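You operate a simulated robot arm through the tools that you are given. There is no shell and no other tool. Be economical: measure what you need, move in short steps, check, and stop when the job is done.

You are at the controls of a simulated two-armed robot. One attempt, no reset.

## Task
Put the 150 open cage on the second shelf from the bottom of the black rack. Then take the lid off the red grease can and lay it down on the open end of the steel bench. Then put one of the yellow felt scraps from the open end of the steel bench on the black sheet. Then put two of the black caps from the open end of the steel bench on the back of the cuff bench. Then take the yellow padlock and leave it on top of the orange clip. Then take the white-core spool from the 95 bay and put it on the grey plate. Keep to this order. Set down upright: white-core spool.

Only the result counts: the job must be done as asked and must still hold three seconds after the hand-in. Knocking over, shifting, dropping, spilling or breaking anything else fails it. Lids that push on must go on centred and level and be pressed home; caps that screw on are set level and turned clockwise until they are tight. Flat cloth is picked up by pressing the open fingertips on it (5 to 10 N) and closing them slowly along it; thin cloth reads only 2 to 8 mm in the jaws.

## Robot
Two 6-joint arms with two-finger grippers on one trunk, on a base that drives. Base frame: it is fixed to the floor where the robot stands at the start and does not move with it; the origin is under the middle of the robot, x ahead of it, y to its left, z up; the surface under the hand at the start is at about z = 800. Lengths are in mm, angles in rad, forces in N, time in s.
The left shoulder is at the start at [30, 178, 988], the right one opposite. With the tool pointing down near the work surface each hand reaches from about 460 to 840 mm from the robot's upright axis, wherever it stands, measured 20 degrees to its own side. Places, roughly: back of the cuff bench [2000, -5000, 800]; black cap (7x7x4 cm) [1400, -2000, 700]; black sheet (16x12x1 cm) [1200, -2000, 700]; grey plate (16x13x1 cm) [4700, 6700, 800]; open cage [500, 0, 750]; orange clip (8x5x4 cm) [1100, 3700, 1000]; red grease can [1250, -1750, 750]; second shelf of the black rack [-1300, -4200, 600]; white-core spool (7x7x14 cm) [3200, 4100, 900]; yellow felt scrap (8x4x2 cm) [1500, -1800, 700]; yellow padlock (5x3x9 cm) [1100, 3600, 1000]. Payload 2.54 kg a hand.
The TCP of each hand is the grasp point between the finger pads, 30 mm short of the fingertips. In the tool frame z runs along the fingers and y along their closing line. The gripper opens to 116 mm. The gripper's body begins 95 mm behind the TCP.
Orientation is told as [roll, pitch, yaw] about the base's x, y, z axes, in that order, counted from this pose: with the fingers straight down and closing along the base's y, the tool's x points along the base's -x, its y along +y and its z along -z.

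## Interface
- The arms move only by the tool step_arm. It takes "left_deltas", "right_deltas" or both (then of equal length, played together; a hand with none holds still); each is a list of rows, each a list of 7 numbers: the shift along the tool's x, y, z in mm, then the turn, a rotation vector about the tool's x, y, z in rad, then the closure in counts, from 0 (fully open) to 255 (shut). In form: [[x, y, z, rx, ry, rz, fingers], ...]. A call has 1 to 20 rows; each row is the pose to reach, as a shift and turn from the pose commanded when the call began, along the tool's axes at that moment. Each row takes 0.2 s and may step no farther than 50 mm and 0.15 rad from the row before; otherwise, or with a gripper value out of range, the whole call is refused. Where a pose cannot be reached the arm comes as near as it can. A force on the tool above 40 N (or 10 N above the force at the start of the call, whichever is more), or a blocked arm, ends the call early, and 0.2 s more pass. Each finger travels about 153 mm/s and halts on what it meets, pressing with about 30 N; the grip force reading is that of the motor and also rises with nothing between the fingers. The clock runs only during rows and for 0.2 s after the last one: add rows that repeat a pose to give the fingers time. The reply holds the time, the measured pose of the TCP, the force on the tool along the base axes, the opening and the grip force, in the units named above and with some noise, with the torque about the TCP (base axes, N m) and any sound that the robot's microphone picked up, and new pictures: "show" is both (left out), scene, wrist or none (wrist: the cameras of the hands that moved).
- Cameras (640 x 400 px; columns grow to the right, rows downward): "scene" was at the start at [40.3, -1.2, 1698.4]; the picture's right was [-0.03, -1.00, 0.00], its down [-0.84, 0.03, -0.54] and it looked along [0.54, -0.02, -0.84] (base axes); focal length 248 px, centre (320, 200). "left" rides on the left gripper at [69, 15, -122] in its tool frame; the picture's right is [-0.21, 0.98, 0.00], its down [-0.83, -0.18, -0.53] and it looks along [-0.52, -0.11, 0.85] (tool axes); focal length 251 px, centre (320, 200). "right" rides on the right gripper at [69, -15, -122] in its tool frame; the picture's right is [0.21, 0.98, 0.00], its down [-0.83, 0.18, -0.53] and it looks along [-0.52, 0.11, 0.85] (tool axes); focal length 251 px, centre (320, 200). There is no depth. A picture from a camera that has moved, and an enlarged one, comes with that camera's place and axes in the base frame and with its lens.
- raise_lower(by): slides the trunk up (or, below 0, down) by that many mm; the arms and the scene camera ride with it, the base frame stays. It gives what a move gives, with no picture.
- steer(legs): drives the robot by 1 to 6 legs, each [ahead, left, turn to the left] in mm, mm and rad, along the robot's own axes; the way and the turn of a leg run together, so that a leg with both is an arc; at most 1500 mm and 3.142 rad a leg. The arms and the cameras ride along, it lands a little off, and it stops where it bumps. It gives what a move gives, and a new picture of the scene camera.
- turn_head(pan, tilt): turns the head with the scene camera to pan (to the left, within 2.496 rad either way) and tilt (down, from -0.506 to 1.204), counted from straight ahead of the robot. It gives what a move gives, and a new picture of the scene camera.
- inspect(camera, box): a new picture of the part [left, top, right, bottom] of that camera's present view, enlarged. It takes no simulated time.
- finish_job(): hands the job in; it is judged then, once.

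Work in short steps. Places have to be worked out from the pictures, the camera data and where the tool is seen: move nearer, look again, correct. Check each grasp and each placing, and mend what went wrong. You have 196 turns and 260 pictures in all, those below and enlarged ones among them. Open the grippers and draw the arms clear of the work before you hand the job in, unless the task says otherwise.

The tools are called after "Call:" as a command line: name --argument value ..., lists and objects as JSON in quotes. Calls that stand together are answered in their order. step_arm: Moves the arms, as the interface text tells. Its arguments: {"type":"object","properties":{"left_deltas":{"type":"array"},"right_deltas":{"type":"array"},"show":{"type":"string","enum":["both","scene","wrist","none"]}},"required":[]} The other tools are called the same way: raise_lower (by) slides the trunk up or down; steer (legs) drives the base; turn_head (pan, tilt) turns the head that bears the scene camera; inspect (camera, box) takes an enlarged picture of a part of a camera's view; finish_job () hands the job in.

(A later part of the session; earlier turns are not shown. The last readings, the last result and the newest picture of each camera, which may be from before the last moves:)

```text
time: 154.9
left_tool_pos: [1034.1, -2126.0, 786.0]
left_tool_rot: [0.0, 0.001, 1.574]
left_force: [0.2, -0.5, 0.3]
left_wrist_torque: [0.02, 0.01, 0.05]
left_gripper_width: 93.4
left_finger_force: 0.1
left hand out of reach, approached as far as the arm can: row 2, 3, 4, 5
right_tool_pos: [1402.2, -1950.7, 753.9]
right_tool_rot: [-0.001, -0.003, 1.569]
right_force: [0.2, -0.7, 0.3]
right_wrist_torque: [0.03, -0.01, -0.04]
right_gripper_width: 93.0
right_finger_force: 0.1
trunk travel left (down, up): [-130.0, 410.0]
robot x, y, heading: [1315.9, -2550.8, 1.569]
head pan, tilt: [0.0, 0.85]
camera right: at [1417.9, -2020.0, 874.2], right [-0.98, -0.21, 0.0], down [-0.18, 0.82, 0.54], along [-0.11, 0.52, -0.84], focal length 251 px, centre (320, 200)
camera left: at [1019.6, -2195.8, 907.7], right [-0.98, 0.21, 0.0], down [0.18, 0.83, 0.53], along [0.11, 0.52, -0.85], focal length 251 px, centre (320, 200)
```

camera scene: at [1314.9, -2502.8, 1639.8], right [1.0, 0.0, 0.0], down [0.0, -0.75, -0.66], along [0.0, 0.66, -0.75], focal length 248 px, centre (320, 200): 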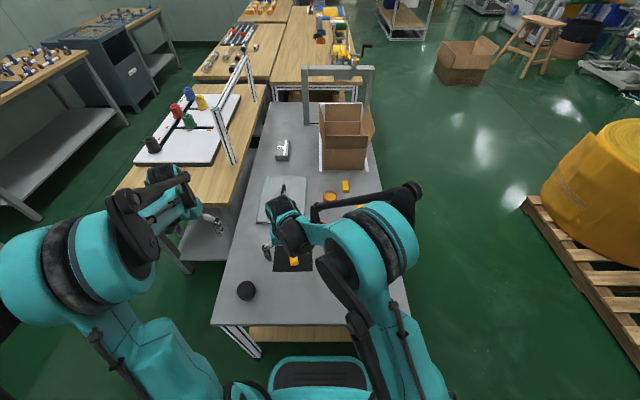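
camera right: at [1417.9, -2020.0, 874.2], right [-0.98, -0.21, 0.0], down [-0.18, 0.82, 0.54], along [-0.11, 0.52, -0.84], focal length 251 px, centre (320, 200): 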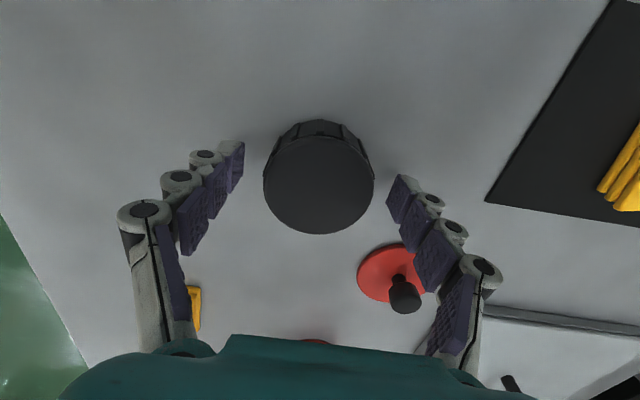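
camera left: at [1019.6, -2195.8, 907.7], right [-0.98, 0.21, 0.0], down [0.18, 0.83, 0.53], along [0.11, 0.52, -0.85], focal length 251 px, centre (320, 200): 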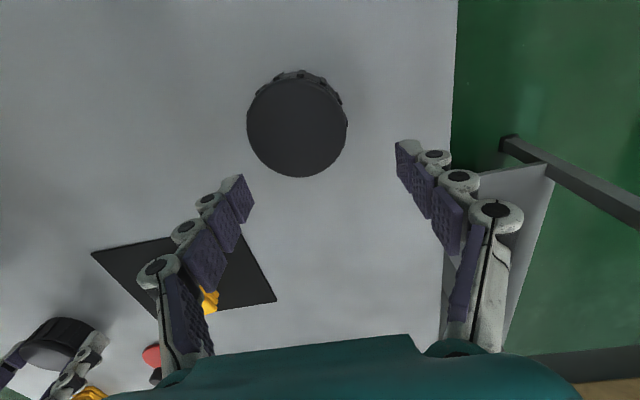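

The left target is too close for its arm. I'll grip the right cap now with a 6 mm correction, lift both hands, and back the base off for the left.

Call:
step_arm --right_deltas '[[6, -3, 0, 0, 0, 0, 50], [6, -3, 0, 0, 0, 0, 90], [6, -3, 0, 0, 0, 0, 130], [6, -3, 0, 0, 0, 0, 150], [6, -3, 0, 0, 0, 0, 150], [6, -3, -30, 0, 0, 0, 150], [6, -3, -70, 0, 0, 0, 150], [6, -3, -115, 0, 0, 0, 150]]' --left_deltas '[[0, 0, -30, 0, 0, 0, 50], [0, 0, -60, 0, 0, 0, 50], [0, 0, -90, 0, 0, 0, 20], [0, 0, -110, 0, 0, 0, 0], [0, 0, -110, 0, 0, 0, 0], [0, 0, -110, 0, 0, 0, 0], [0, 0, -110, 0, 0, 0, 0], [0, 0, -110, 0, 0, 0, 0]]' --show "none"

Call:
steer --legs '[[-100, -40, 0]]'

Call:
inspect --camera "left" --box '[0, 0, 640, 400]'

Call:
inspect --camera "right" --box '[0, 0, 640, 400]'

```text
time: 156.8
left_tool_pos: [1037.0, -2125.8, 897.3]
left_tool_rot: [0.001, -0.002, 1.573]
left_force: [0.1, -0.5, 0.7]
left_wrist_torque: [0.02, 0.02, 0.03]
left_gripper_width: 116.0
left_finger_force: 0.1
right_tool_pos: [1407.8, -1959.3, 868.2]
right_tool_rot: [0.0, -0.003, 1.567]
right_force: [-0.9, -0.4, -1.0]
right_wrist_torque: [-0.01, -0.01, -0.02]
right_gripper_width: 60.4
right_finger_force: 30.2
trunk travel left (down, up): [-130.0, 410.0]
robot x, y, heading: [1313.3, -2549.8, 1.572]
head pan, tilt: [0.0, 0.85]
```

```text
time: 157.9
left_tool_pos: [1078.1, -2224.9, 896.3]
left_tool_rot: [0.001, -0.002, 1.571]
left_force: [-0.1, -0.8, 0.1]
left_wrist_torque: [0.09, 0.01, -0.01]
left_gripper_width: 115.9
left_finger_force: 0.2
right_tool_pos: [1448.0, -2057.0, 868.5]
right_tool_rot: [0.0, -0.006, 1.567]
right_force: [0.2, -0.3, -0.3]
right_wrist_torque: [0.05, 0.04, 0.0]
right_gripper_width: 60.3
right_finger_force: 30.0
trunk travel left (down, up): [-130.0, 410.0]
robot x, y, heading: [1356.5, -2649.4, 1.57]
head pan, tilt: [0.0, 0.85]
camera scene: at [1356.3, -2600.4, 1639.8], right [1.0, 0.0, 0.0], down [0.0, -0.75, -0.66], along [0.0, 0.66, -0.75], focal length 248 px, centre (320, 200)
```

scene: 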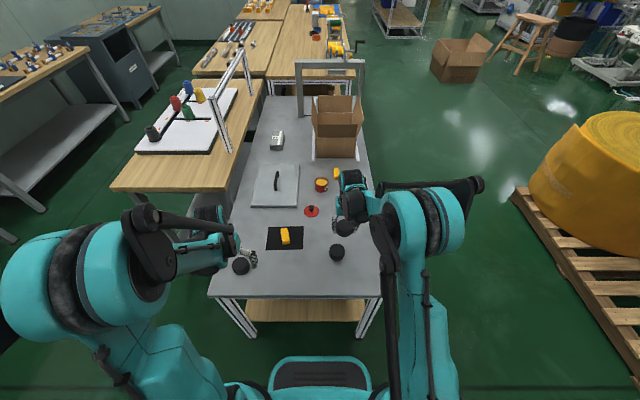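

```text
1.00 times, centred on (320, 200) of left (not enlarged: the box is as wide or as high as the picture)
camera zoom: at [1062.7, -2294.4, 1018.4], right [-0.98, 0.21, 0.0], down [0.18, 0.82, 0.54], along [0.11, 0.52, -0.84], focal length 251 px, centre (320, 200)
```

zoom: 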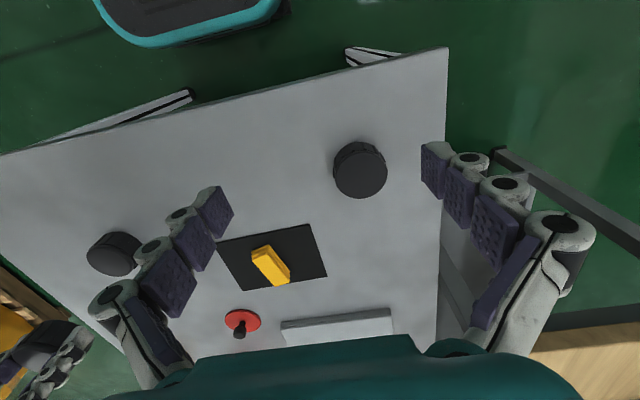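

```text
1.00 times, centred on (320, 200) of right (not enlarged: the box is as wide or as high as the picture)
camera zoom: at [1464.0, -2126.9, 988.9], right [-0.98, -0.21, 0.0], down [-0.18, 0.82, 0.54], along [-0.11, 0.53, -0.84], focal length 251 px, centre (320, 200)
```

zoom: 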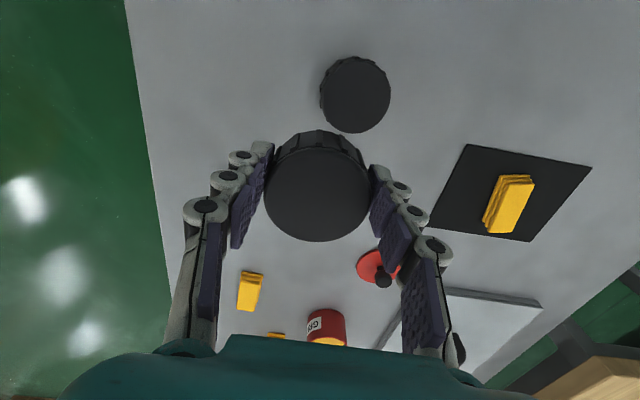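

The right hand holds its cap. The left cap is at (1043,-2162), so I'll move over it and lower, and check before closing.

Call:
step_arm --left_deltas '[[-30, 18, 20, 0, 0, 0, 50], [-62, 35, 50, 0, 0, 0, 50], [-62, 35, 90, 0, 0, 0, 50], [-62, 35, 125, 0, 0, 0, 50], [-62, 35, 142, 0, 0, 0, 50], [-62, 35, 142, 0, 0, 0, 50]]' --show "wrist"

```text
time: 159.3
left_tool_pos: [1043.2, -2160.9, 756.3]
left_tool_rot: [0.003, 0.0, 1.571]
left_force: [0.1, 0.1, 0.7]
left_wrist_torque: [-0.03, -0.01, -0.03]
left_gripper_width: 93.2
left_finger_force: 0.0
right_tool_pos: [1448.5, -2057.3, 867.2]
right_tool_rot: [-0.001, -0.005, 1.569]
right_force: [0.0, -0.4, 0.3]
right_wrist_torque: [-0.03, -0.04, -0.02]
right_gripper_width: 60.3
right_finger_force: 29.6
trunk travel left (down, up): [-130.0, 410.0]
robot x, y, heading: [1355.0, -2649.5, 1.571]
head pan, tilt: [0.0, 0.85]
camera left: at [1027.5, -2230.9, 877.6], right [-0.98, 0.21, 0.0], down [0.18, 0.83, 0.53], along [0.11, 0.52, -0.85], focal length 251 px, centre (320, 200)
```

left: 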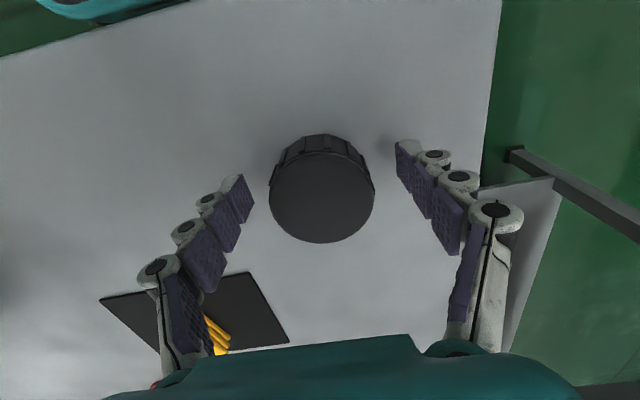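

It is well centred. Close and lift.

Call:
step_arm --left_deltas '[[0, 0, 2, 0, 0, 0, 90], [0, 0, 2, 0, 0, 0, 130], [0, 0, 2, 0, 0, 0, 150], [0, 0, 2, 0, 0, 0, 150], [0, 0, -30, 0, 0, 0, 150], [0, 0, -75, 0, 0, 0, 150], [0, 0, -120, 0, 0, 0, 150], [0, 0, -165, 0, 0, 0, 150], [0, 0, -200, 0, 0, 0, 150]]' --right_deltas '[[0, 0, -30, 0, 0, 0, 150], [0, 0, -60, 0, 0, 0, 150], [0, 0, -90, 0, 0, 0, 150], [0, 0, -90, 0, 0, 0, 150], [0, 0, -90, 0, 0, 0, 150], [0, 0, -90, 0, 0, 0, 150], [0, 0, -90, 0, 0, 0, 150], [0, 0, -90, 0, 0, 0, 150], [0, 0, -90, 0, 0, 0, 150]]' --show "none"

Call:
turn_head --pan -2.45 --tilt 0.45

```text
time: 161.3
left_tool_pos: [1044.3, -2160.5, 954.1]
left_tool_rot: [0.003, -0.003, 1.571]
left_force: [0.3, 0.0, 0.0]
left_wrist_torque: [0.02, -0.04, 0.01]
left_gripper_width: 59.8
left_finger_force: 29.5
right_tool_pos: [1449.0, -2056.6, 957.7]
right_tool_rot: [0.0, -0.003, 1.568]
right_force: [-0.3, -0.4, -0.9]
right_wrist_torque: [0.02, -0.01, -0.02]
right_gripper_width: 60.4
right_finger_force: 29.4
trunk travel left (down, up): [-130.0, 410.0]
robot x, y, heading: [1352.4, -2646.3, 1.573]
head pan, tilt: [0.0, 0.85]
```

```text
time: 163.6
left_tool_pos: [1044.0, -2159.5, 955.0]
left_tool_rot: [0.002, -0.001, 1.571]
left_force: [-0.6, -0.6, -0.5]
left_wrist_torque: [0.01, -0.01, 0.02]
left_gripper_width: 59.9
left_finger_force: 30.0
right_tool_pos: [1447.7, -2056.3, 957.7]
right_tool_rot: [-0.001, -0.004, 1.569]
right_force: [0.6, 0.4, -1.4]
right_wrist_torque: [0.0, -0.01, 0.01]
right_gripper_width: 60.6
right_finger_force: 30.5
trunk travel left (down, up): [-130.0, 410.0]
robot x, y, heading: [1354.6, -2649.3, 1.574]
head pan, tilt: [-2.45, 0.45]
camera scene: at [1414.3, -2747.2, 1674.2], right [-0.77, -0.64, 0.0], down [-0.28, 0.33, -0.9], along [0.58, -0.69, -0.44], focal length 248 px, centre (320, 200)
```

scene: 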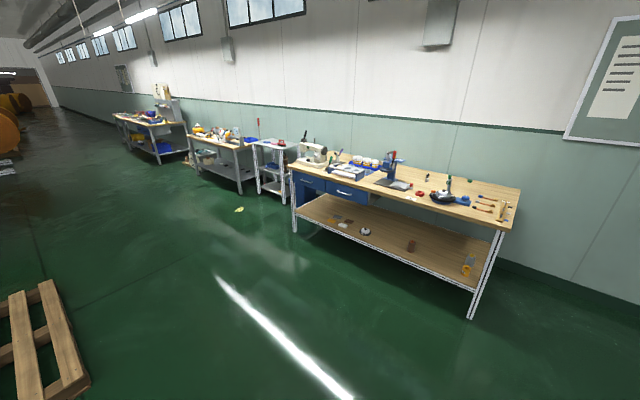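

Both caps are held. The cuff bench is against the far wall, so I'll zoom in on it.

Call:
inspect --camera "scene" --box '[280, 120, 530, 270]'

```text
2.56 times, centred on (405, 195) of scene
camera zoom: at [1414.3, -2747.2, 1674.2], right [-0.77, -0.64, 0.0], down [-0.28, 0.33, -0.9], along [0.58, -0.69, -0.44], focal length 636 px, centre (102, 213)
```

zoom: 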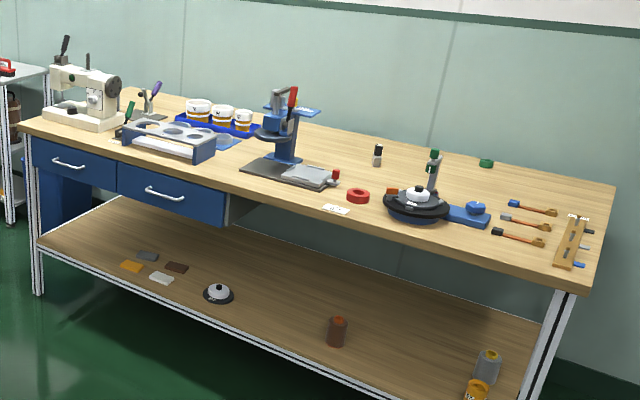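

Free back space lies near x=2000–2250, y≈-5100. I'll back away, turn around, and drive to the front of the cuff bench.

Call:
steer --legs '[[-600, 0, 0], [0, 0, 3.138], [850, 720, 0]]'

Call:
turn_head --pan 0 --tilt 0.7

```text
time: 179.7
left_tool_pos: [2461.6, -4525.2, 955.0]
left_tool_rot: [-0.002, 0.0, -1.523]
left_force: [-0.7, -0.6, -0.5]
left_wrist_torque: [-0.01, 0.02, 0.0]
left_gripper_width: 59.8
left_finger_force: 30.0
right_tool_pos: [2061.8, -4647.9, 957.2]
right_tool_rot: [0.001, -0.004, -1.526]
right_force: [-0.1, 0.3, -0.9]
right_wrist_torque: [0.0, 0.01, 0.0]
right_gripper_width: 60.1
right_finger_force: 29.9
trunk travel left (down, up): [-130.0, 410.0]
robot x, y, heading: [2128.7, -4050.7, -1.522]
head pan, tilt: [-2.45, 0.45]
camera scene: at [2065.7, -3953.5, 1674.2], right [0.74, 0.67, 0.0], down [0.29, -0.32, -0.9], along [-0.61, 0.67, -0.43], focal length 248 px, centre (320, 200)
```

scene: 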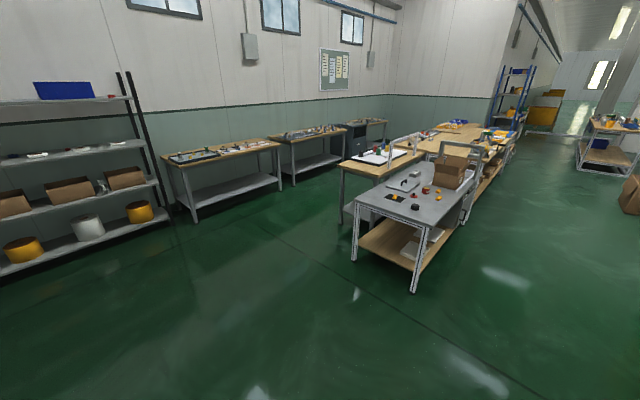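

```text
time: 181.9
left_tool_pos: [2459.7, -4525.0, 955.4]
left_tool_rot: [0.002, 0.0, -1.524]
left_force: [-0.2, 0.1, 0.7]
left_wrist_torque: [0.0, 0.01, 0.03]
left_gripper_width: 59.8
left_finger_force: 29.5
right_tool_pos: [2061.0, -4647.6, 956.5]
right_tool_rot: [0.001, -0.002, -1.526]
right_force: [1.3, -0.4, -0.8]
right_wrist_torque: [-0.01, -0.01, 0.01]
right_gripper_width: 60.3
right_finger_force: 30.0
trunk travel left (down, up): [-130.0, 410.0]
robot x, y, heading: [2121.9, -4053.5, -1.524]
head pan, tilt: [0.0, 0.7]
camera scene: at [2131.2, -4106.0, 1652.0], right [-1.0, -0.05, 0.0], down [-0.03, 0.64, -0.76], along [0.04, -0.76, -0.64], focal length 248 px, centre (320, 200)
```

scene: 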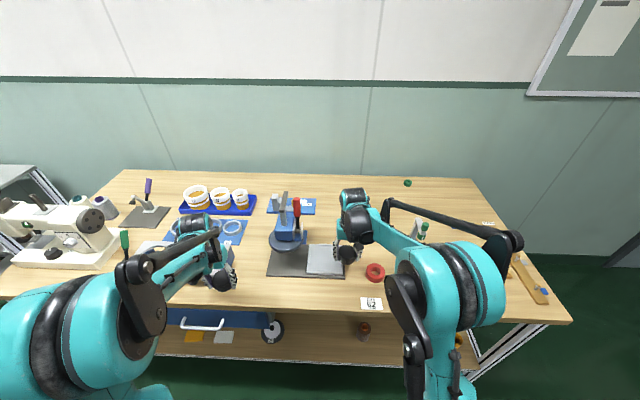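

Here the bench's front edge is at y≈-4528, with a press at (2306,-4813) and a post at (1789,-4837); the back area at x=1850–2000 looks free. I'll raise the trunk for clearance and move in.

Call:
raise_lower --by 130

Call:
steer --legs '[[0, -145, -0.047], [205, 0, 0]]'

Call:
inspect --camera "right" --box '[0, 0, 640, 400]'

```text
time: 183.5
left_tool_pos: [2461.1, -4525.3, 1084.9]
left_tool_rot: [0.002, 0.001, -1.524]
left_force: [-0.5, -0.3, -0.4]
left_wrist_torque: [0.02, 0.04, 0.03]
left_gripper_width: 59.7
left_finger_force: 29.6
right_tool_pos: [2060.7, -4647.6, 1086.8]
right_tool_rot: [-0.001, -0.003, -1.527]
right_force: [0.2, 0.4, 0.4]
right_wrist_torque: [0.01, 0.0, -0.05]
right_gripper_width: 60.5
right_finger_force: 29.4
trunk travel left (down, up): [-260.0, 280.0]
robot x, y, heading: [2128.1, -4050.0, -1.524]
head pan, tilt: [0.0, 0.7]
```

```text
time: 186.1
left_tool_pos: [2292.0, -4738.0, 1084.0]
left_tool_rot: [0.001, 0.012, -1.567]
left_force: [0.3, -0.1, 0.2]
left_wrist_torque: [0.02, -0.02, -0.04]
left_gripper_width: 55.4
left_finger_force: 30.0
right_tool_pos: [1886.5, -4845.9, 1087.0]
right_tool_rot: [-0.002, -0.005, -1.577]
right_force: [0.6, 0.9, -0.4]
right_wrist_torque: [0.0, 0.01, -0.03]
right_gripper_width: 60.3
right_finger_force: 29.9
trunk travel left (down, up): [-260.0, 280.0]
robot x, y, heading: [1985.1, -4257.0, -1.576]
head pan, tilt: [0.0, 0.7]
stopped in leg 2: the force on the tool passed its limit at 65 N (the readings are from after the stop); the commanded pose is now the measured one
camera scene: at [1982.5, -4308.6, 1781.9], right [-1.0, 0.0, 0.0], down [0.0, 0.64, -0.76], along [0.0, -0.76, -0.64], focal length 248 px, centre (320, 200)
```

scene: 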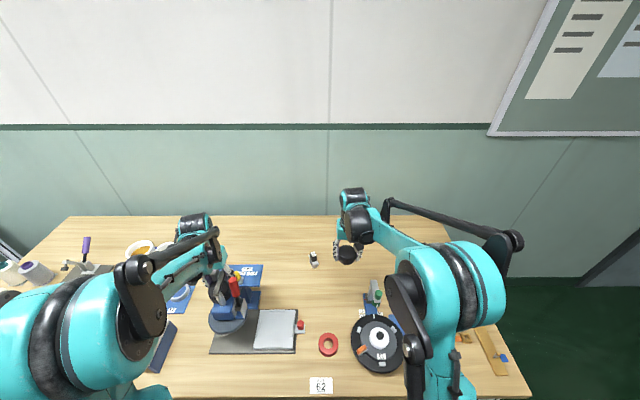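

```text
1.00 times, centred on (320, 200) of right (not enlarged: the box is as wide or as high as the picture)
camera zoom: at [1871.8, -4776.2, 1208.5], right [0.98, 0.21, 0.0], down [0.18, -0.82, 0.54], along [0.11, -0.53, -0.84], focal length 251 px, centre (320, 200)
```

zoom: 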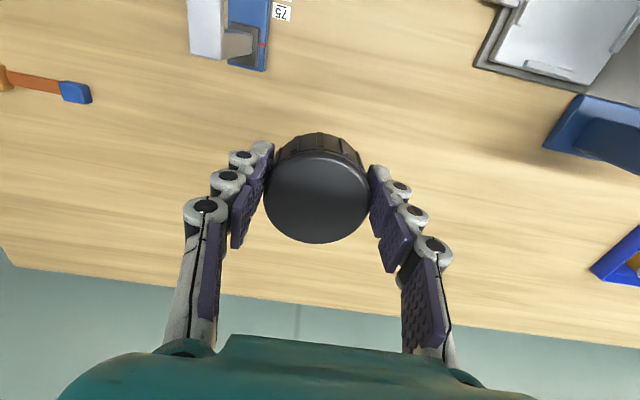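

The left hand bumped something, probably the press, at x≈2292. I'll look at it right away.

Call:
inspect --camera "left" --box '[0, 0, 640, 400]'

Call:
inspect --camera "scene" --box '[120, 200, 320, 360]'

```text
1.00 times, centred on (320, 200) of left (not enlarged: the box is as wide or as high as the picture)
camera zoom: at [2306.5, -4672.6, 1208.2], right [0.98, -0.21, 0.0], down [-0.18, -0.83, 0.52], along [-0.11, -0.51, -0.85], focal length 251 px, centre (320, 200)
```

zoom: 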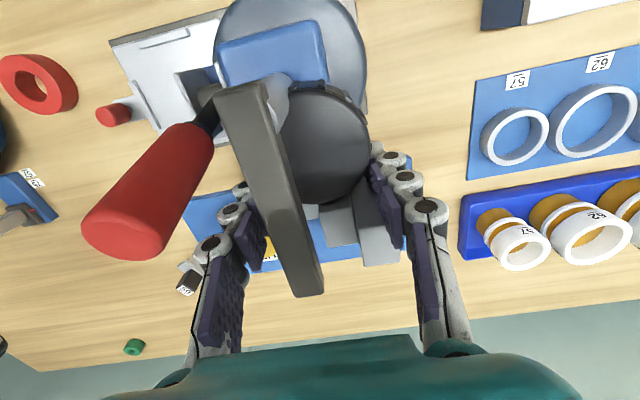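

```text
2.50 times, centred on (220, 280) of scene
camera zoom: at [1982.5, -4308.6, 1781.9], right [-1.0, 0.0, 0.0], down [0.0, 0.64, -0.76], along [0.0, -0.76, -0.64], focal length 621 px, centre (570, 0)
```

zoom: 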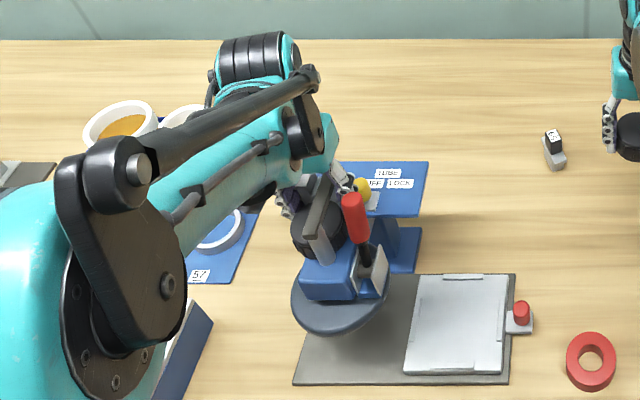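

The press lever sits against the held cap, while the press base looks unmoved. I'll reverse straight out the way I came.

Call:
steer --legs '[[-210, 0, 0]]'

Call:
inspect --camera "left" --box '[0, 0, 640, 400]'

```text
time: 187.7
left_tool_pos: [2291.9, -4532.7, 1085.0]
left_tool_rot: [0.002, 0.01, -1.567]
left_force: [-0.2, -0.8, -0.8]
left_wrist_torque: [-0.02, 0.01, 0.01]
left_gripper_width: 54.8
left_finger_force: 29.8
right_tool_pos: [1887.7, -4640.2, 1088.3]
right_tool_rot: [-0.001, -0.004, -1.578]
right_force: [0.2, 0.3, 0.1]
right_wrist_torque: [0.0, -0.01, 0.02]
right_gripper_width: 60.3
right_finger_force: 30.4
trunk travel left (down, up): [-260.0, 280.0]
robot x, y, heading: [1979.5, -4047.6, -1.569]
head pan, tilt: [0.0, 0.7]
camera scene: at [1983.5, -4101.8, 1782.0], right [-1.0, 0.0, 0.0], down [0.0, 0.64, -0.77], along [0.0, -0.77, -0.64], focal length 248 px, centre (320, 200)
```

scene: 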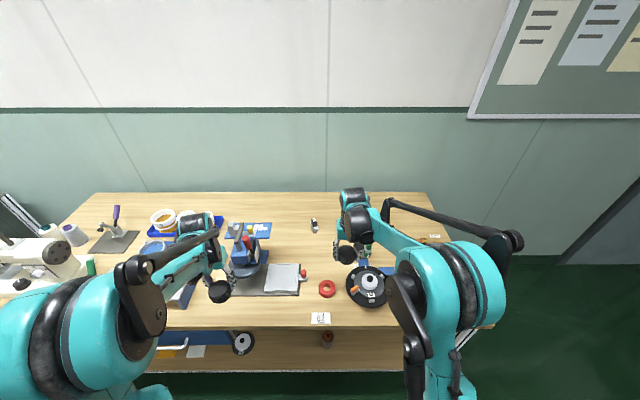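

```text
1.00 times, centred on (320, 200) of left (not enlarged: the box is as wide or as high as the picture)
camera zoom: at [2307.1, -4466.5, 1208.4], right [0.98, -0.21, 0.0], down [-0.18, -0.83, 0.52], along [-0.11, -0.51, -0.85], focal length 251 px, centre (320, 200)
```

zoom: 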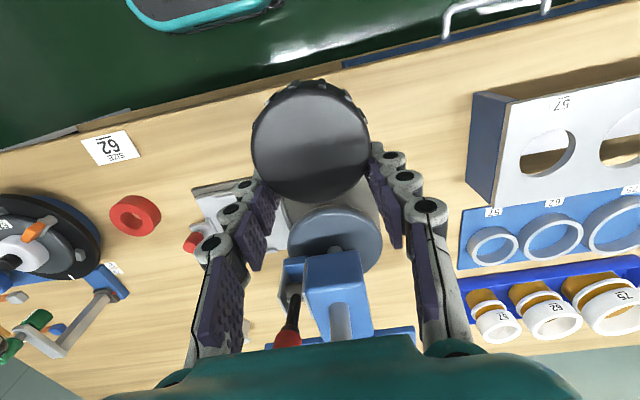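

The cap is still held, just off-centre, and the press looks intact. I'll raise the left hand 180 mm so it clears the press, then drive in again.

Call:
step_arm --left_deltas '[[0, 0, -30, 0, 0, 0, 160], [0, 0, -60, 0, 0, 0, 160], [0, 0, -100, 0, 0, 0, 160], [0, 0, -140, 0, 0, 0, 160], [0, 0, -180, 0, 0, 0, 160], [0, 0, -180, 0, 0, 0, 160]]' --show "scene"

```text
time: 189.1
left_tool_pos: [2293.2, -4538.0, 1265.3]
left_tool_rot: [0.002, 0.011, -1.567]
left_force: [0.6, -0.8, -0.8]
left_wrist_torque: [-0.01, -0.01, 0.0]
left_gripper_width: 55.0
left_finger_force: 29.4
right_tool_pos: [1887.1, -4640.0, 1087.2]
right_tool_rot: [-0.001, -0.005, -1.577]
right_force: [0.5, -0.1, -0.3]
right_wrist_torque: [-0.02, 0.02, 0.0]
right_gripper_width: 60.7
right_finger_force: 30.1
trunk travel left (down, up): [-260.0, 280.0]
robot x, y, heading: [1985.6, -4053.3, -1.572]
head pan, tilt: [0.0, 0.7]
camera scene: at [1983.7, -4103.5, 1781.9], right [-1.0, 0.0, 0.0], down [0.0, 0.64, -0.76], along [0.0, -0.76, -0.64], focal length 248 px, centre (320, 200)
```

scene: 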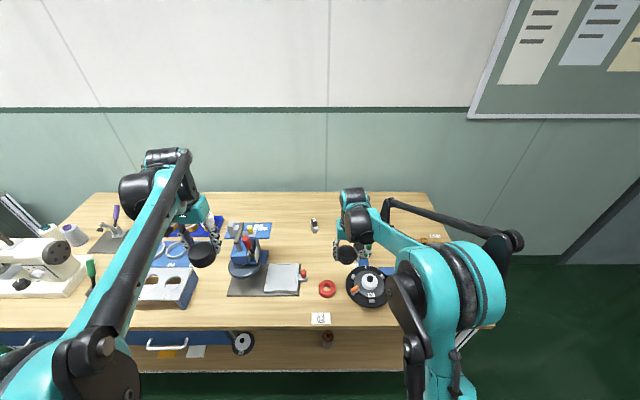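

The left hand is clear now. I'll drive in 200 mm, then reach the right cap out to about (1895,-5045).

Call:
steer --legs '[[202, 0, 0]]'

Call:
step_arm --right_deltas '[[-40, 0, 0, 0, 0, 0, 160], [-80, 0, 0, 0, 0, 0, 160], [-120, 0, 20, 0, 0, 0, 160], [-160, 0, 50, 0, 0, 0, 160], [-200, -8, 95, 0, 0, 0, 160], [-200, -8, 140, 0, 0, 0, 160], [-200, -8, 140, 0, 0, 0, 160]]' --show "wrist"

```text
time: 190.7
left_tool_pos: [2292.9, -4740.4, 1265.1]
left_tool_rot: [0.002, 0.012, -1.565]
left_force: [0.7, -0.6, -0.3]
left_wrist_torque: [0.03, -0.05, 0.02]
left_gripper_width: 54.9
left_finger_force: 30.1
right_tool_pos: [1888.2, -4844.6, 1087.0]
right_tool_rot: [0.0, -0.003, -1.576]
right_force: [-0.8, 0.4, -1.1]
right_wrist_torque: [0.05, 0.03, 0.01]
right_gripper_width: 60.2
right_finger_force: 29.4
trunk travel left (down, up): [-260.0, 280.0]
robot x, y, heading: [1985.6, -4255.0, -1.573]
head pan, tilt: [0.0, 0.7]
camera scene: at [1983.1, -4307.1, 1781.9], right [-1.0, 0.0, 0.0], down [0.0, 0.64, -0.76], along [0.0, -0.76, -0.64], focal length 248 px, centre (320, 200)
```

scene: 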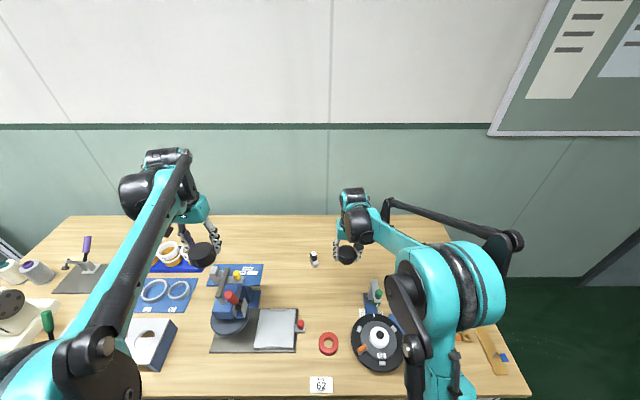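

```text
refused: row 5 steps farther than a row can; nothing moved
```

That move was refused for step size. I'll resend it with finer steps; the bench is at about z≈830, so I stop with the TCP at ~910.

Call:
step_arm --right_deltas '[[-45, 0, 0, 0, 0, 0, 160], [-90, 2, 0, 0, 0, 0, 160], [-135, 4, 10, 0, 0, 0, 160], [-170, 6, 40, 0, 0, 0, 160], [-198, 7, 75, 0, 0, 0, 160], [-198, 7, 120, 0, 0, 0, 160], [-198, 7, 165, 0, 0, 0, 160], [-198, 7, 177, 0, 0, 0, 160]]' --show "wrist"

```text
time: 192.5
left_tool_pos: [2292.9, -4738.7, 1265.4]
left_tool_rot: [0.003, 0.013, -1.565]
left_force: [0.3, -0.3, 0.6]
left_wrist_torque: [0.0, -0.03, -0.02]
left_gripper_width: 54.4
left_finger_force: 29.6
right_tool_pos: [1894.4, -5041.9, 911.6]
right_tool_rot: [-0.001, -0.006, -1.575]
right_force: [0.2, 0.9, 0.2]
right_wrist_torque: [-0.04, -0.06, 0.02]
right_gripper_width: 60.3
right_finger_force: 30.5
trunk travel left (down, up): [-260.0, 280.0]
robot x, y, heading: [1984.4, -4250.7, -1.577]
head pan, tilt: [0.0, 0.7]
camera right: at [1878.6, -4971.1, 1032.7], right [0.98, 0.21, 0.0], down [0.18, -0.82, 0.54], along [0.11, -0.53, -0.84], focal length 251 px, centre (320, 200)
```

right: 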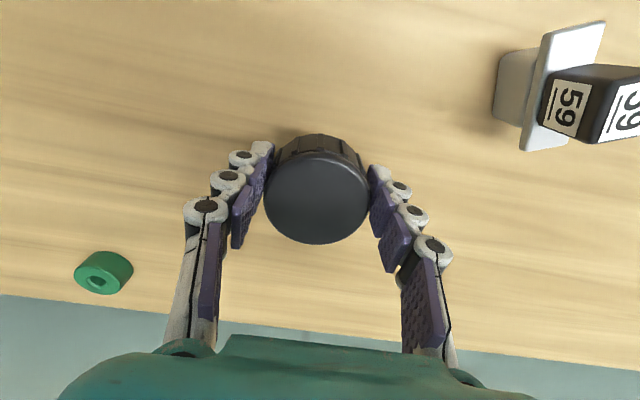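

The area below is clear. I'll lower 36 mm first, then creep.

Call:
step_arm --right_deltas '[[0, 0, 12, 0, 0, 0, 160], [0, 0, 24, 0, 0, 0, 160], [0, 0, 30, 0, 0, 0, 160], [0, 0, 36, 0, 0, 0, 160], [0, 0, 36, 0, 0, 0, 160]]' --show "none"

```text
time: 193.7
left_tool_pos: [2293.7, -4740.2, 1265.6]
left_tool_rot: [0.003, 0.011, -1.567]
left_force: [0.1, 0.5, -0.4]
left_wrist_torque: [0.01, -0.03, 0.01]
left_gripper_width: 54.4
left_finger_force: 29.4
right_tool_pos: [1892.6, -5030.4, 882.1]
right_tool_rot: [0.0, -0.004, -1.576]
right_force: [-0.2, -3.3, 13.5]
right_wrist_torque: [0.08, 0.14, 0.06]
right_gripper_width: 60.2
right_finger_force: 30.1
right hand out of reach, approached as far as the arm can: row 1, 2, 3, 4, 5
trunk travel left (down, up): [-260.0, 280.0]
robot x, y, heading: [1982.8, -4252.5, -1.574]
head pan, tilt: [0.0, 0.7]
```

There is 13.5 N upward at z=882, so the cap rests on the bench. I'll ease up, open, and rise.

Call:
step_arm --right_deltas '[[0, 0, -1, 0, 0, 0, 150], [0, 0, -1, 0, 0, 0, 120], [0, 0, -1, 0, 0, 0, 100], [0, 0, -1, 0, 0, 0, 70], [0, 0, -1, 0, 0, 0, 50], [0, 0, -40, 0, 0, 0, 40], [0, 0, -85, 0, 0, 0, 40], [0, 0, -130, 0, 0, 0, 40]]' --show "wrist"

```text
time: 195.5
left_tool_pos: [2293.6, -4738.4, 1266.4]
left_tool_rot: [0.001, 0.014, -1.565]
left_force: [0.2, 0.9, -0.4]
left_wrist_torque: [-0.04, -0.01, 0.0]
left_gripper_width: 54.2
left_finger_force: 30.1
right_tool_pos: [1893.0, -5029.1, 1011.3]
right_tool_rot: [0.0, -0.003, -1.578]
right_force: [-0.2, 0.8, 0.3]
right_wrist_torque: [-0.03, 0.02, 0.01]
right_gripper_width: 97.8
right_finger_force: 0.1
trunk travel left (down, up): [-260.0, 280.0]
robot x, y, heading: [1986.6, -4253.5, -1.571]
head pan, tilt: [0.0, 0.7]
camera right: at [1878.4, -4959.5, 1132.5], right [0.98, 0.21, 0.0], down [0.18, -0.82, 0.54], along [0.11, -0.53, -0.84], focal length 251 px, centre (320, 200)
```

right: 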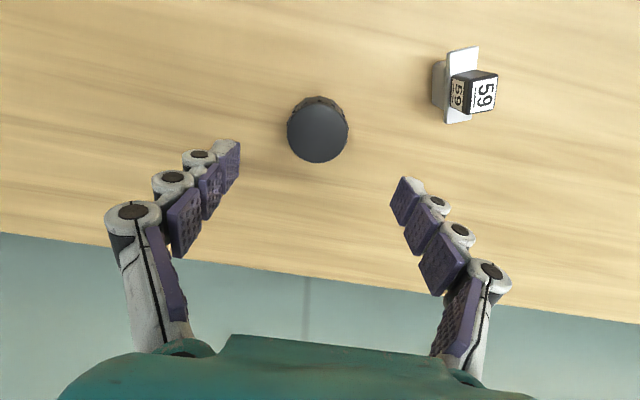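

The right cap stands at about (1893,-5030). Now I'll withdraw the right hand and bring the left one around the press to about (2120,-5035).

Call:
step_arm --left_deltas '[[0, -43, 0, 0, 0, 0, 170], [0, -86, 0, 0, 0, 0, 170], [0, -130, 0, 0, 0, 0, 170], [0, -173, 0, 0, 0, 0, 170], [-20, -173, 40, 0, 0, 0, 170], [-45, -173, 80, 0, 0, 0, 170], [-70, -173, 120, 0, 0, 0, 170], [-100, -173, 155, 0, 0, 0, 170], [-135, -173, 185, 0, 0, 0, 170], [-175, -173, 210, 0, 0, 0, 170], [-215, -173, 235, 0, 0, 0, 170], [-255, -173, 260, 0, 0, 0, 170], [-293, -173, 280, 0, 0, 0, 170], [-293, -173, 280, 0, 0, 0, 170]]' --right_deltas '[[0, 0, -30, 0, 0, 0, 40], [20, 0, -60, 0, 0, 0, 40], [60, 0, -75, 0, 0, 0, 40], [100, -20, -75, 0, 0, 0, 40], [140, -40, -75, 0, 0, 0, 40], [170, -60, -75, 0, 0, 0, 40], [200, -60, -75, 0, 0, 0, 40], [200, -60, -75, 0, 0, 0, 0], [200, -60, -75, 0, 0, 0, 0], [200, -60, -75, 0, 0, 0, 0], [200, -60, -75, 0, 0, 0, 0], [200, -60, -75, 0, 0, 0, 0], [200, -60, -75, 0, 0, 0, 0], [200, -60, -75, 0, 0, 0, 0]]' --show "scene"

Call:
inspect --camera "left" --box '[0, 0, 640, 400]'

```text
time: 198.5
left_tool_pos: [2122.6, -5028.9, 982.1]
left_tool_rot: [0.002, 0.011, -1.566]
left_force: [0.8, -0.2, 0.1]
left_wrist_torque: [-0.03, 0.05, 0.02]
left_gripper_width: 54.1
left_finger_force: 29.0
right_tool_pos: [1832.4, -4829.8, 1086.0]
right_tool_rot: [0.001, -0.007, -1.576]
right_force: [-0.5, 0.0, -0.9]
right_wrist_torque: [-0.04, 0.0, 0.0]
right_gripper_width: 116.2
right_finger_force: 0.0
trunk travel left (down, up): [-260.0, 280.0]
robot x, y, heading: [1982.2, -4252.9, -1.577]
head pan, tilt: [0.0, 0.7]
camera scene: at [1982.8, -4304.2, 1782.1], right [-1.0, 0.0, 0.0], down [0.0, 0.64, -0.77], along [0.0, -0.77, -0.64], focal length 248 px, centre (320, 200)
```

scene: 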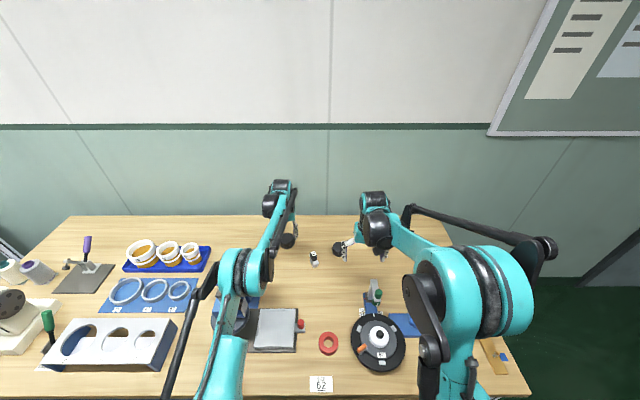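

```text
1.00 times, centred on (320, 200) of left (not enlarged: the box is as wide or as high as the picture)
camera zoom: at [2136.7, -4962.3, 1105.7], right [0.98, -0.21, 0.0], down [-0.18, -0.83, 0.52], along [-0.11, -0.51, -0.85], focal length 251 px, centre (320, 200)
```

zoom: 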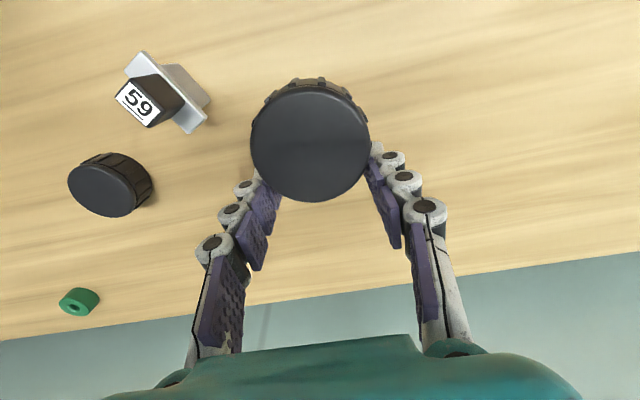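

All clear. The left cap hangs over free bench; I'll lower it in stages.

Call:
step_arm --left_deltas '[[0, 0, 30, 0, 0, 0, 170], [0, 0, 60, 0, 0, 0, 170], [0, 0, 75, 0, 0, 0, 170], [0, 0, 84, 0, 0, 0, 170], [0, 0, 84, 0, 0, 0, 170]]' --show "none"

```text
time: 199.7
left_tool_pos: [2121.3, -5028.9, 895.9]
left_tool_rot: [0.003, 0.012, -1.566]
left_force: [-0.3, 0.3, 0.3]
left_wrist_torque: [0.01, 0.0, -0.01]
left_gripper_width: 54.1
left_finger_force: 30.3
right_tool_pos: [1832.6, -4830.4, 1085.1]
right_tool_rot: [0.0, -0.004, -1.576]
right_force: [0.4, 0.1, 0.3]
right_wrist_torque: [0.04, 0.01, -0.01]
right_gripper_width: 115.8
right_finger_force: 0.0
trunk travel left (down, up): [-260.0, 280.0]
robot x, y, heading: [1984.1, -4253.1, -1.574]
head pan, tilt: [0.0, 0.7]
```

Call:
step_arm --left_deltas '[[0, 0, 3, 0, 0, 0, 170], [0, 0, 6, 0, 0, 0, 170], [0, 0, 9, 0, 0, 0, 170], [0, 0, 12, 0, 0, 0, 170], [0, 0, 14, 0, 0, 0, 170]]' --show "wrist"

```text
time: 200.9
left_tool_pos: [2122.7, -5027.7, 884.0]
left_tool_rot: [0.003, 0.012, -1.565]
left_force: [1.1, -4.7, 12.0]
left_wrist_torque: [0.09, -0.34, -0.07]
left_gripper_width: 54.1
left_finger_force: 29.9
right_tool_pos: [1832.0, -4831.0, 1085.6]
right_tool_rot: [0.002, -0.002, -1.576]
right_force: [0.2, -0.5, -0.1]
right_wrist_torque: [0.01, -0.02, -0.01]
right_gripper_width: 115.9
right_finger_force: 0.0
trunk travel left (down, up): [-260.0, 280.0]
robot x, y, heading: [1984.4, -4249.3, -1.569]
head pan, tilt: [0.0, 0.7]
camera left: at [2137.4, -4961.1, 1007.1], right [0.98, -0.21, 0.0], down [-0.18, -0.83, 0.52], along [-0.11, -0.51, -0.85], focal length 251 px, centre (320, 200)
```

left: 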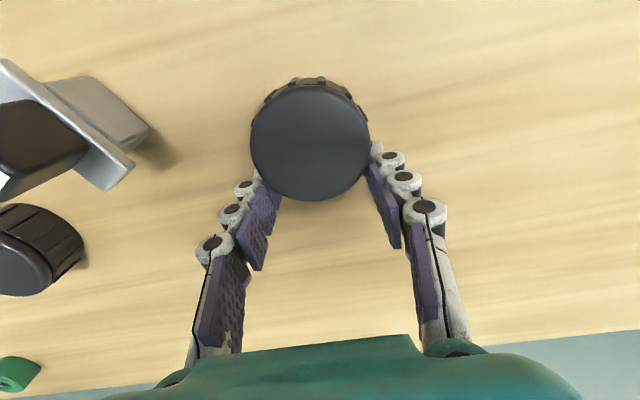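

Contact at z=884. Release and rise.

Call:
step_arm --left_deltas '[[0, 0, 0, 0, 0, 0, 150], [0, 0, 0, 0, 0, 0, 125], [0, 0, 0, 0, 0, 0, 100], [0, 0, 0, 0, 0, 0, 70], [0, 0, 0, 0, 0, 0, 50], [0, 0, -40, 0, 0, 0, 40], [0, 0, -85, 0, 0, 0, 40], [0, 0, -130, 0, 0, 0, 40], [0, 0, -175, 0, 0, 0, 40]]' --show "wrist"

```text
time: 202.9
left_tool_pos: [2120.8, -5030.0, 1056.9]
left_tool_rot: [0.003, 0.015, -1.565]
left_force: [0.6, 0.1, 0.2]
left_wrist_torque: [-0.02, 0.02, 0.01]
left_gripper_width: 97.9
left_finger_force: 0.1
right_tool_pos: [1832.1, -4830.5, 1085.5]
right_tool_rot: [0.0, -0.004, -1.576]
right_force: [-0.3, 0.2, 0.5]
right_wrist_torque: [0.0, -0.02, 0.01]
right_gripper_width: 116.1
right_finger_force: 0.1
trunk travel left (down, up): [-260.0, 280.0]
robot x, y, heading: [1985.1, -4250.0, -1.57]
head pan, tilt: [0.0, 0.7]
camera left: at [2135.2, -4964.3, 1180.4], right [0.98, -0.21, 0.0], down [-0.18, -0.83, 0.52], along [-0.11, -0.51, -0.85], focal length 251 px, centre (320, 200)
```

left: 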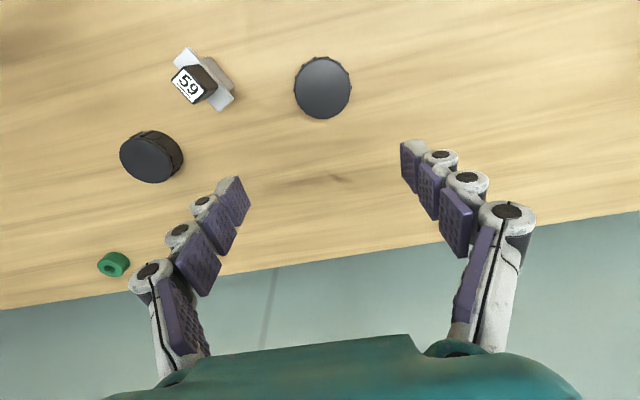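

Both caps stand at the back of the cuff bench, so task 4 is done. I'll retrace the left hand's path, staying high past the press handle, and then back away.

Call:
step_arm --left_deltas '[[0, 0, -45, 0, 0, 0, 0], [25, 0, -85, 0, 0, 0, 0], [55, 0, -120, 0, 0, 0, 0], [85, 0, -155, 0, 0, 0, 0], [120, 0, -185, 0, 0, 0, 0], [160, 0, -205, 0, 0, 0, 0], [205, 0, -210, 0, 0, 0, 0], [250, 0, -210, 0, 0, 0, 0], [290, 0, -210, 0, 0, 0, 0], [290, 20, -210, 0, 0, 0, 0]]' --show "none"

Call:
steer --legs '[[-600, 0, 0]]'

```text
time: 205.1
left_tool_pos: [2141.9, -4745.7, 1269.8]
left_tool_rot: [0.002, 0.013, -1.566]
left_force: [0.5, -0.4, -0.3]
left_wrist_torque: [0.07, 0.02, -0.02]
left_gripper_width: 115.8
left_finger_force: 0.0
right_tool_pos: [1833.3, -4831.3, 1085.9]
right_tool_rot: [0.0, 0.001, -1.576]
right_force: [-0.9, -0.2, -0.3]
right_wrist_torque: [0.05, 0.01, 0.03]
right_gripper_width: 116.3
right_finger_force: 0.0
trunk travel left (down, up): [-260.0, 280.0]
robot x, y, heading: [1983.8, -4252.3, -1.571]
head pan, tilt: [0.0, 0.7]
```

```text
time: 208.5
left_tool_pos: [2141.3, -4159.8, 1270.5]
left_tool_rot: [0.001, 0.013, -1.573]
left_force: [-0.4, -0.8, -0.2]
left_wrist_torque: [-0.01, 0.03, 0.01]
left_gripper_width: 116.1
left_finger_force: 0.1
right_tool_pos: [1831.6, -4245.1, 1085.4]
right_tool_rot: [0.0, -0.002, -1.583]
right_force: [-0.3, -0.8, 0.7]
right_wrist_torque: [0.02, 0.0, 0.0]
right_gripper_width: 115.9
right_finger_force: 0.1
trunk travel left (down, up): [-260.0, 280.0]
robot x, y, heading: [1981.5, -3667.5, -1.575]
head pan, tilt: [0.0, 0.7]
camera scene: at [1985.3, -3720.6, 1782.0], right [-1.0, 0.01, 0.0], down [0.0, 0.64, -0.77], along [-0.01, -0.77, -0.64], focal length 248 px, centre (320, 200)
```

scene: 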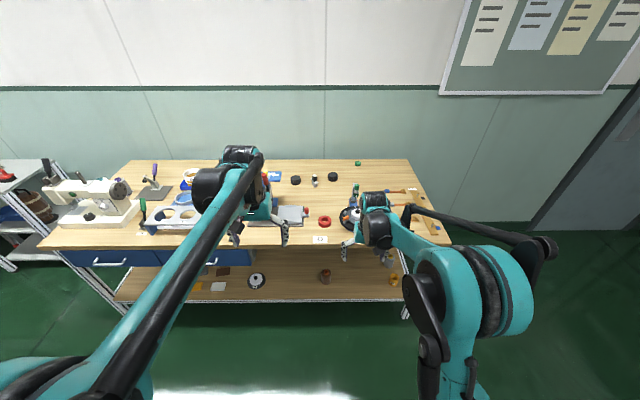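

Both caps are clearly visible at the bench's back. Now the padlock, far to the north near (1100,3600): I'll turn around and survey the way.

Call:
steer --legs '[[0, 0, 3.14]]'

Call:
turn_head --pan 0 --tilt 0.2

Call:
step_arm --left_deltas '[[0, 20, 40, 0, 0, 0, 0], [0, 30, 85, 0, 0, 0, 0], [0, 30, 130, 0, 0, 0, 0], [0, 30, 175, 0, 0, 0, 0]]' --show "none"

```text
time: 216.2
left_tool_pos: [1821.8, -3176.8, 1269.6]
left_tool_rot: [0.003, 0.012, 1.587]
left_force: [-0.1, -0.2, 0.5]
left_wrist_torque: [-0.01, -0.04, 0.0]
left_gripper_width: 115.8
left_finger_force: 0.0
right_tool_pos: [2128.8, -3087.4, 1085.9]
right_tool_rot: [0.0, -0.004, 1.576]
right_force: [-0.1, 0.1, 0.3]
right_wrist_torque: [-0.01, 0.01, 0.01]
right_gripper_width: 115.9
right_finger_force: 0.2
trunk travel left (down, up): [-260.0, 280.0]
robot x, y, heading: [1984.1, -3668.3, 1.577]
head pan, tilt: [0.0, 0.7]
camera scene: at [1985.1, -3610.8, 1782.0], right [1.0, 0.01, 0.0], down [0.01, -0.64, -0.76], along [-0.01, 0.76, -0.64], focal length 248 px, centre (320, 200)
```

scene: 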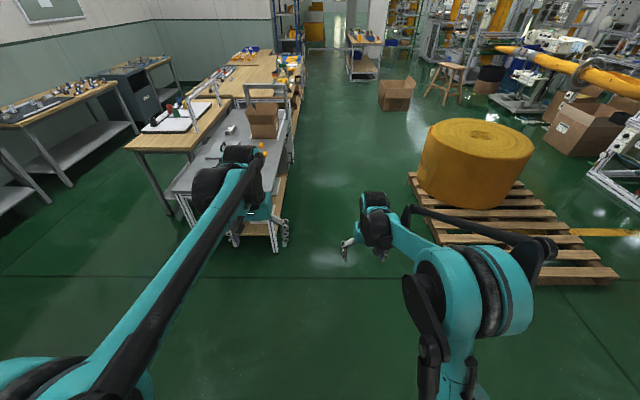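

```text
time: 217.2
left_tool_pos: [1821.4, -3176.3, 1270.3]
left_tool_rot: [0.001, 0.013, 1.587]
left_force: [0.8, -0.5, 0.8]
left_wrist_torque: [0.0, 0.01, 0.0]
left_gripper_width: 116.0
left_finger_force: 0.0
right_tool_pos: [2129.6, -3087.1, 1085.4]
right_tool_rot: [-0.001, -0.003, 1.575]
right_force: [-0.2, -0.8, 0.5]
right_wrist_torque: [-0.03, 0.02, -0.05]
right_gripper_width: 116.0
right_finger_force: 0.1
trunk travel left (down, up): [-260.0, 280.0]
robot x, y, heading: [1986.5, -3667.1, 1.576]
head pan, tilt: [0.0, 0.201]
camera scene: at [1985.1, -3602.5, 1827.3], right [1.0, 0.01, 0.0], down [0.0, -0.2, -0.98], along [-0.01, 0.98, -0.2], focal length 248 px, centre (320, 200)
```

scene: 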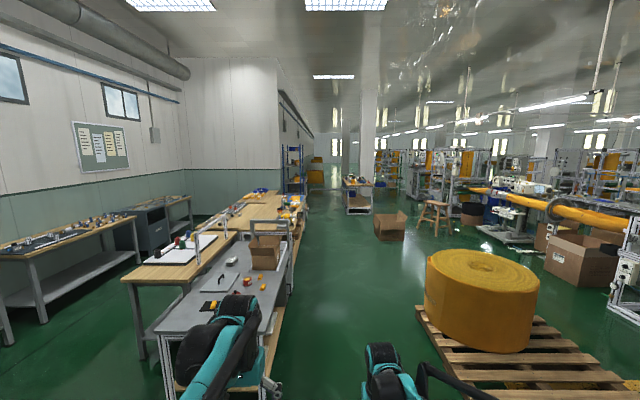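

```text
time: 218.2
left_tool_pos: [1790.1, -3178.0, 1093.4]
left_tool_rot: [0.002, 0.014, 1.585]
left_force: [-0.4, 0.2, -0.3]
left_wrist_torque: [-0.03, 0.02, 0.01]
left_gripper_width: 115.8
left_finger_force: 0.1
right_tool_pos: [2128.1, -3086.4, 1085.3]
right_tool_rot: [0.0, -0.005, 1.577]
right_force: [0.0, 0.0, 0.8]
right_wrist_torque: [-0.03, -0.05, -0.04]
right_gripper_width: 115.9
right_finger_force: 0.1
trunk travel left (down, up): [-260.0, 280.0]
robot x, y, heading: [1985.7, -3668.2, 1.586]
head pan, tilt: [0.0, 0.201]
```

The corridor at x≈2000–2700 is clear northward. I'll drive about 5.9 m north along x≈2100.

Call:
steer --legs '[[0, -120, -0.015], [1480, 0, 0], [1480, 0, 0], [1480, 0, 0], [1480, 0, 0]]'

```text
time: 247.1
left_tool_pos: [1645.2, 2721.3, 1092.9]
left_tool_rot: [0.004, 0.012, 1.634]
left_force: [-0.2, 0.3, 0.2]
left_wrist_torque: [0.01, 0.0, -0.02]
left_gripper_width: 115.9
left_finger_force: 0.1
right_tool_pos: [1979.3, 2829.4, 1084.6]
right_tool_rot: [-0.001, -0.004, 1.625]
right_force: [0.3, -0.3, 0.1]
right_wrist_torque: [-0.01, -0.01, -0.01]
right_gripper_width: 115.8
right_finger_force: 0.0
trunk travel left (down, up): [-260.0, 280.0]
robot x, y, heading: [1866.6, 2243.1, 1.63]
head pan, tilt: [0.0, 0.201]
camera scene: at [1861.7, 2308.8, 1827.4], right [1.0, 0.06, 0.0], down [0.01, -0.2, -0.98], along [-0.06, 0.98, -0.2], focal length 248 px, centre (320, 200)
```

scene: 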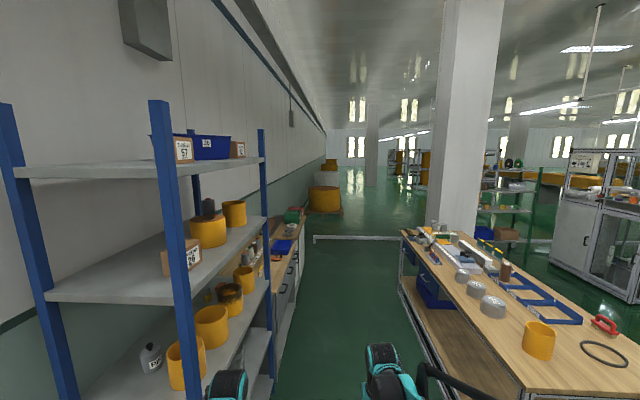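

The blue rack and a low bench are on the left; the padlock should be near (1100,3600). I'll look that way.

Call:
turn_head --pan 0.5 --tilt 0.45

Call:
inspect --camera "scene" --box '[320, 100, 640, 300]'

```text
time: 248.1
left_tool_pos: [1645.2, 2720.8, 1092.7]
left_tool_rot: [0.002, 0.013, 1.636]
left_force: [0.1, 0.5, 0.3]
left_wrist_torque: [0.02, -0.02, -0.04]
left_gripper_width: 115.8
left_finger_force: 0.0
right_tool_pos: [1979.1, 2831.5, 1086.3]
right_tool_rot: [0.001, -0.002, 1.627]
right_force: [0.3, -0.2, -0.7]
right_wrist_torque: [0.0, 0.03, 0.0]
right_gripper_width: 115.9
right_finger_force: 0.1
trunk travel left (down, up): [-260.0, 280.0]
robot x, y, heading: [1862.8, 2240.5, 1.632]
head pan, tilt: [0.499, 0.45]
camera scene: at [1818.7, 2293.4, 1804.2], right [0.85, 0.53, 0.0], down [0.23, -0.37, -0.9], along [-0.48, 0.76, -0.43], focal length 248 px, centre (320, 200)
```

scene: 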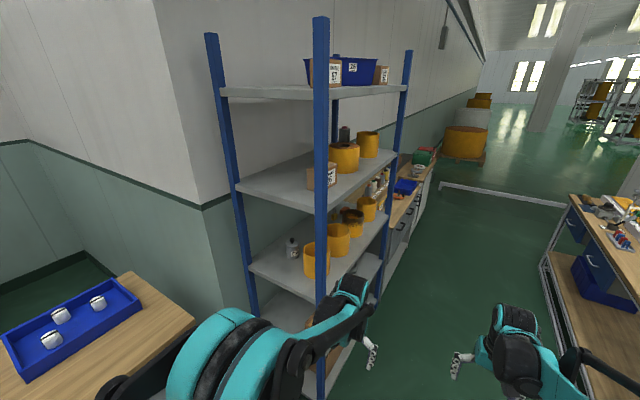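

```text
2.00 times, centred on (480, 200) of scene
camera zoom: at [1818.7, 2293.4, 1804.2], right [0.85, 0.53, 0.0], down [0.23, -0.37, -0.9], along [-0.48, 0.76, -0.43], focal length 497 px, centre (0, 200)
```

zoom: 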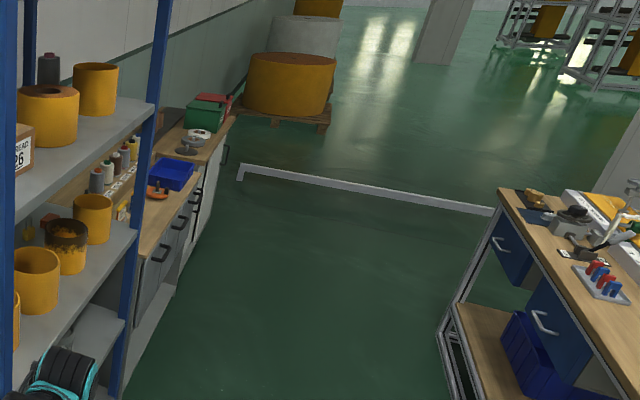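

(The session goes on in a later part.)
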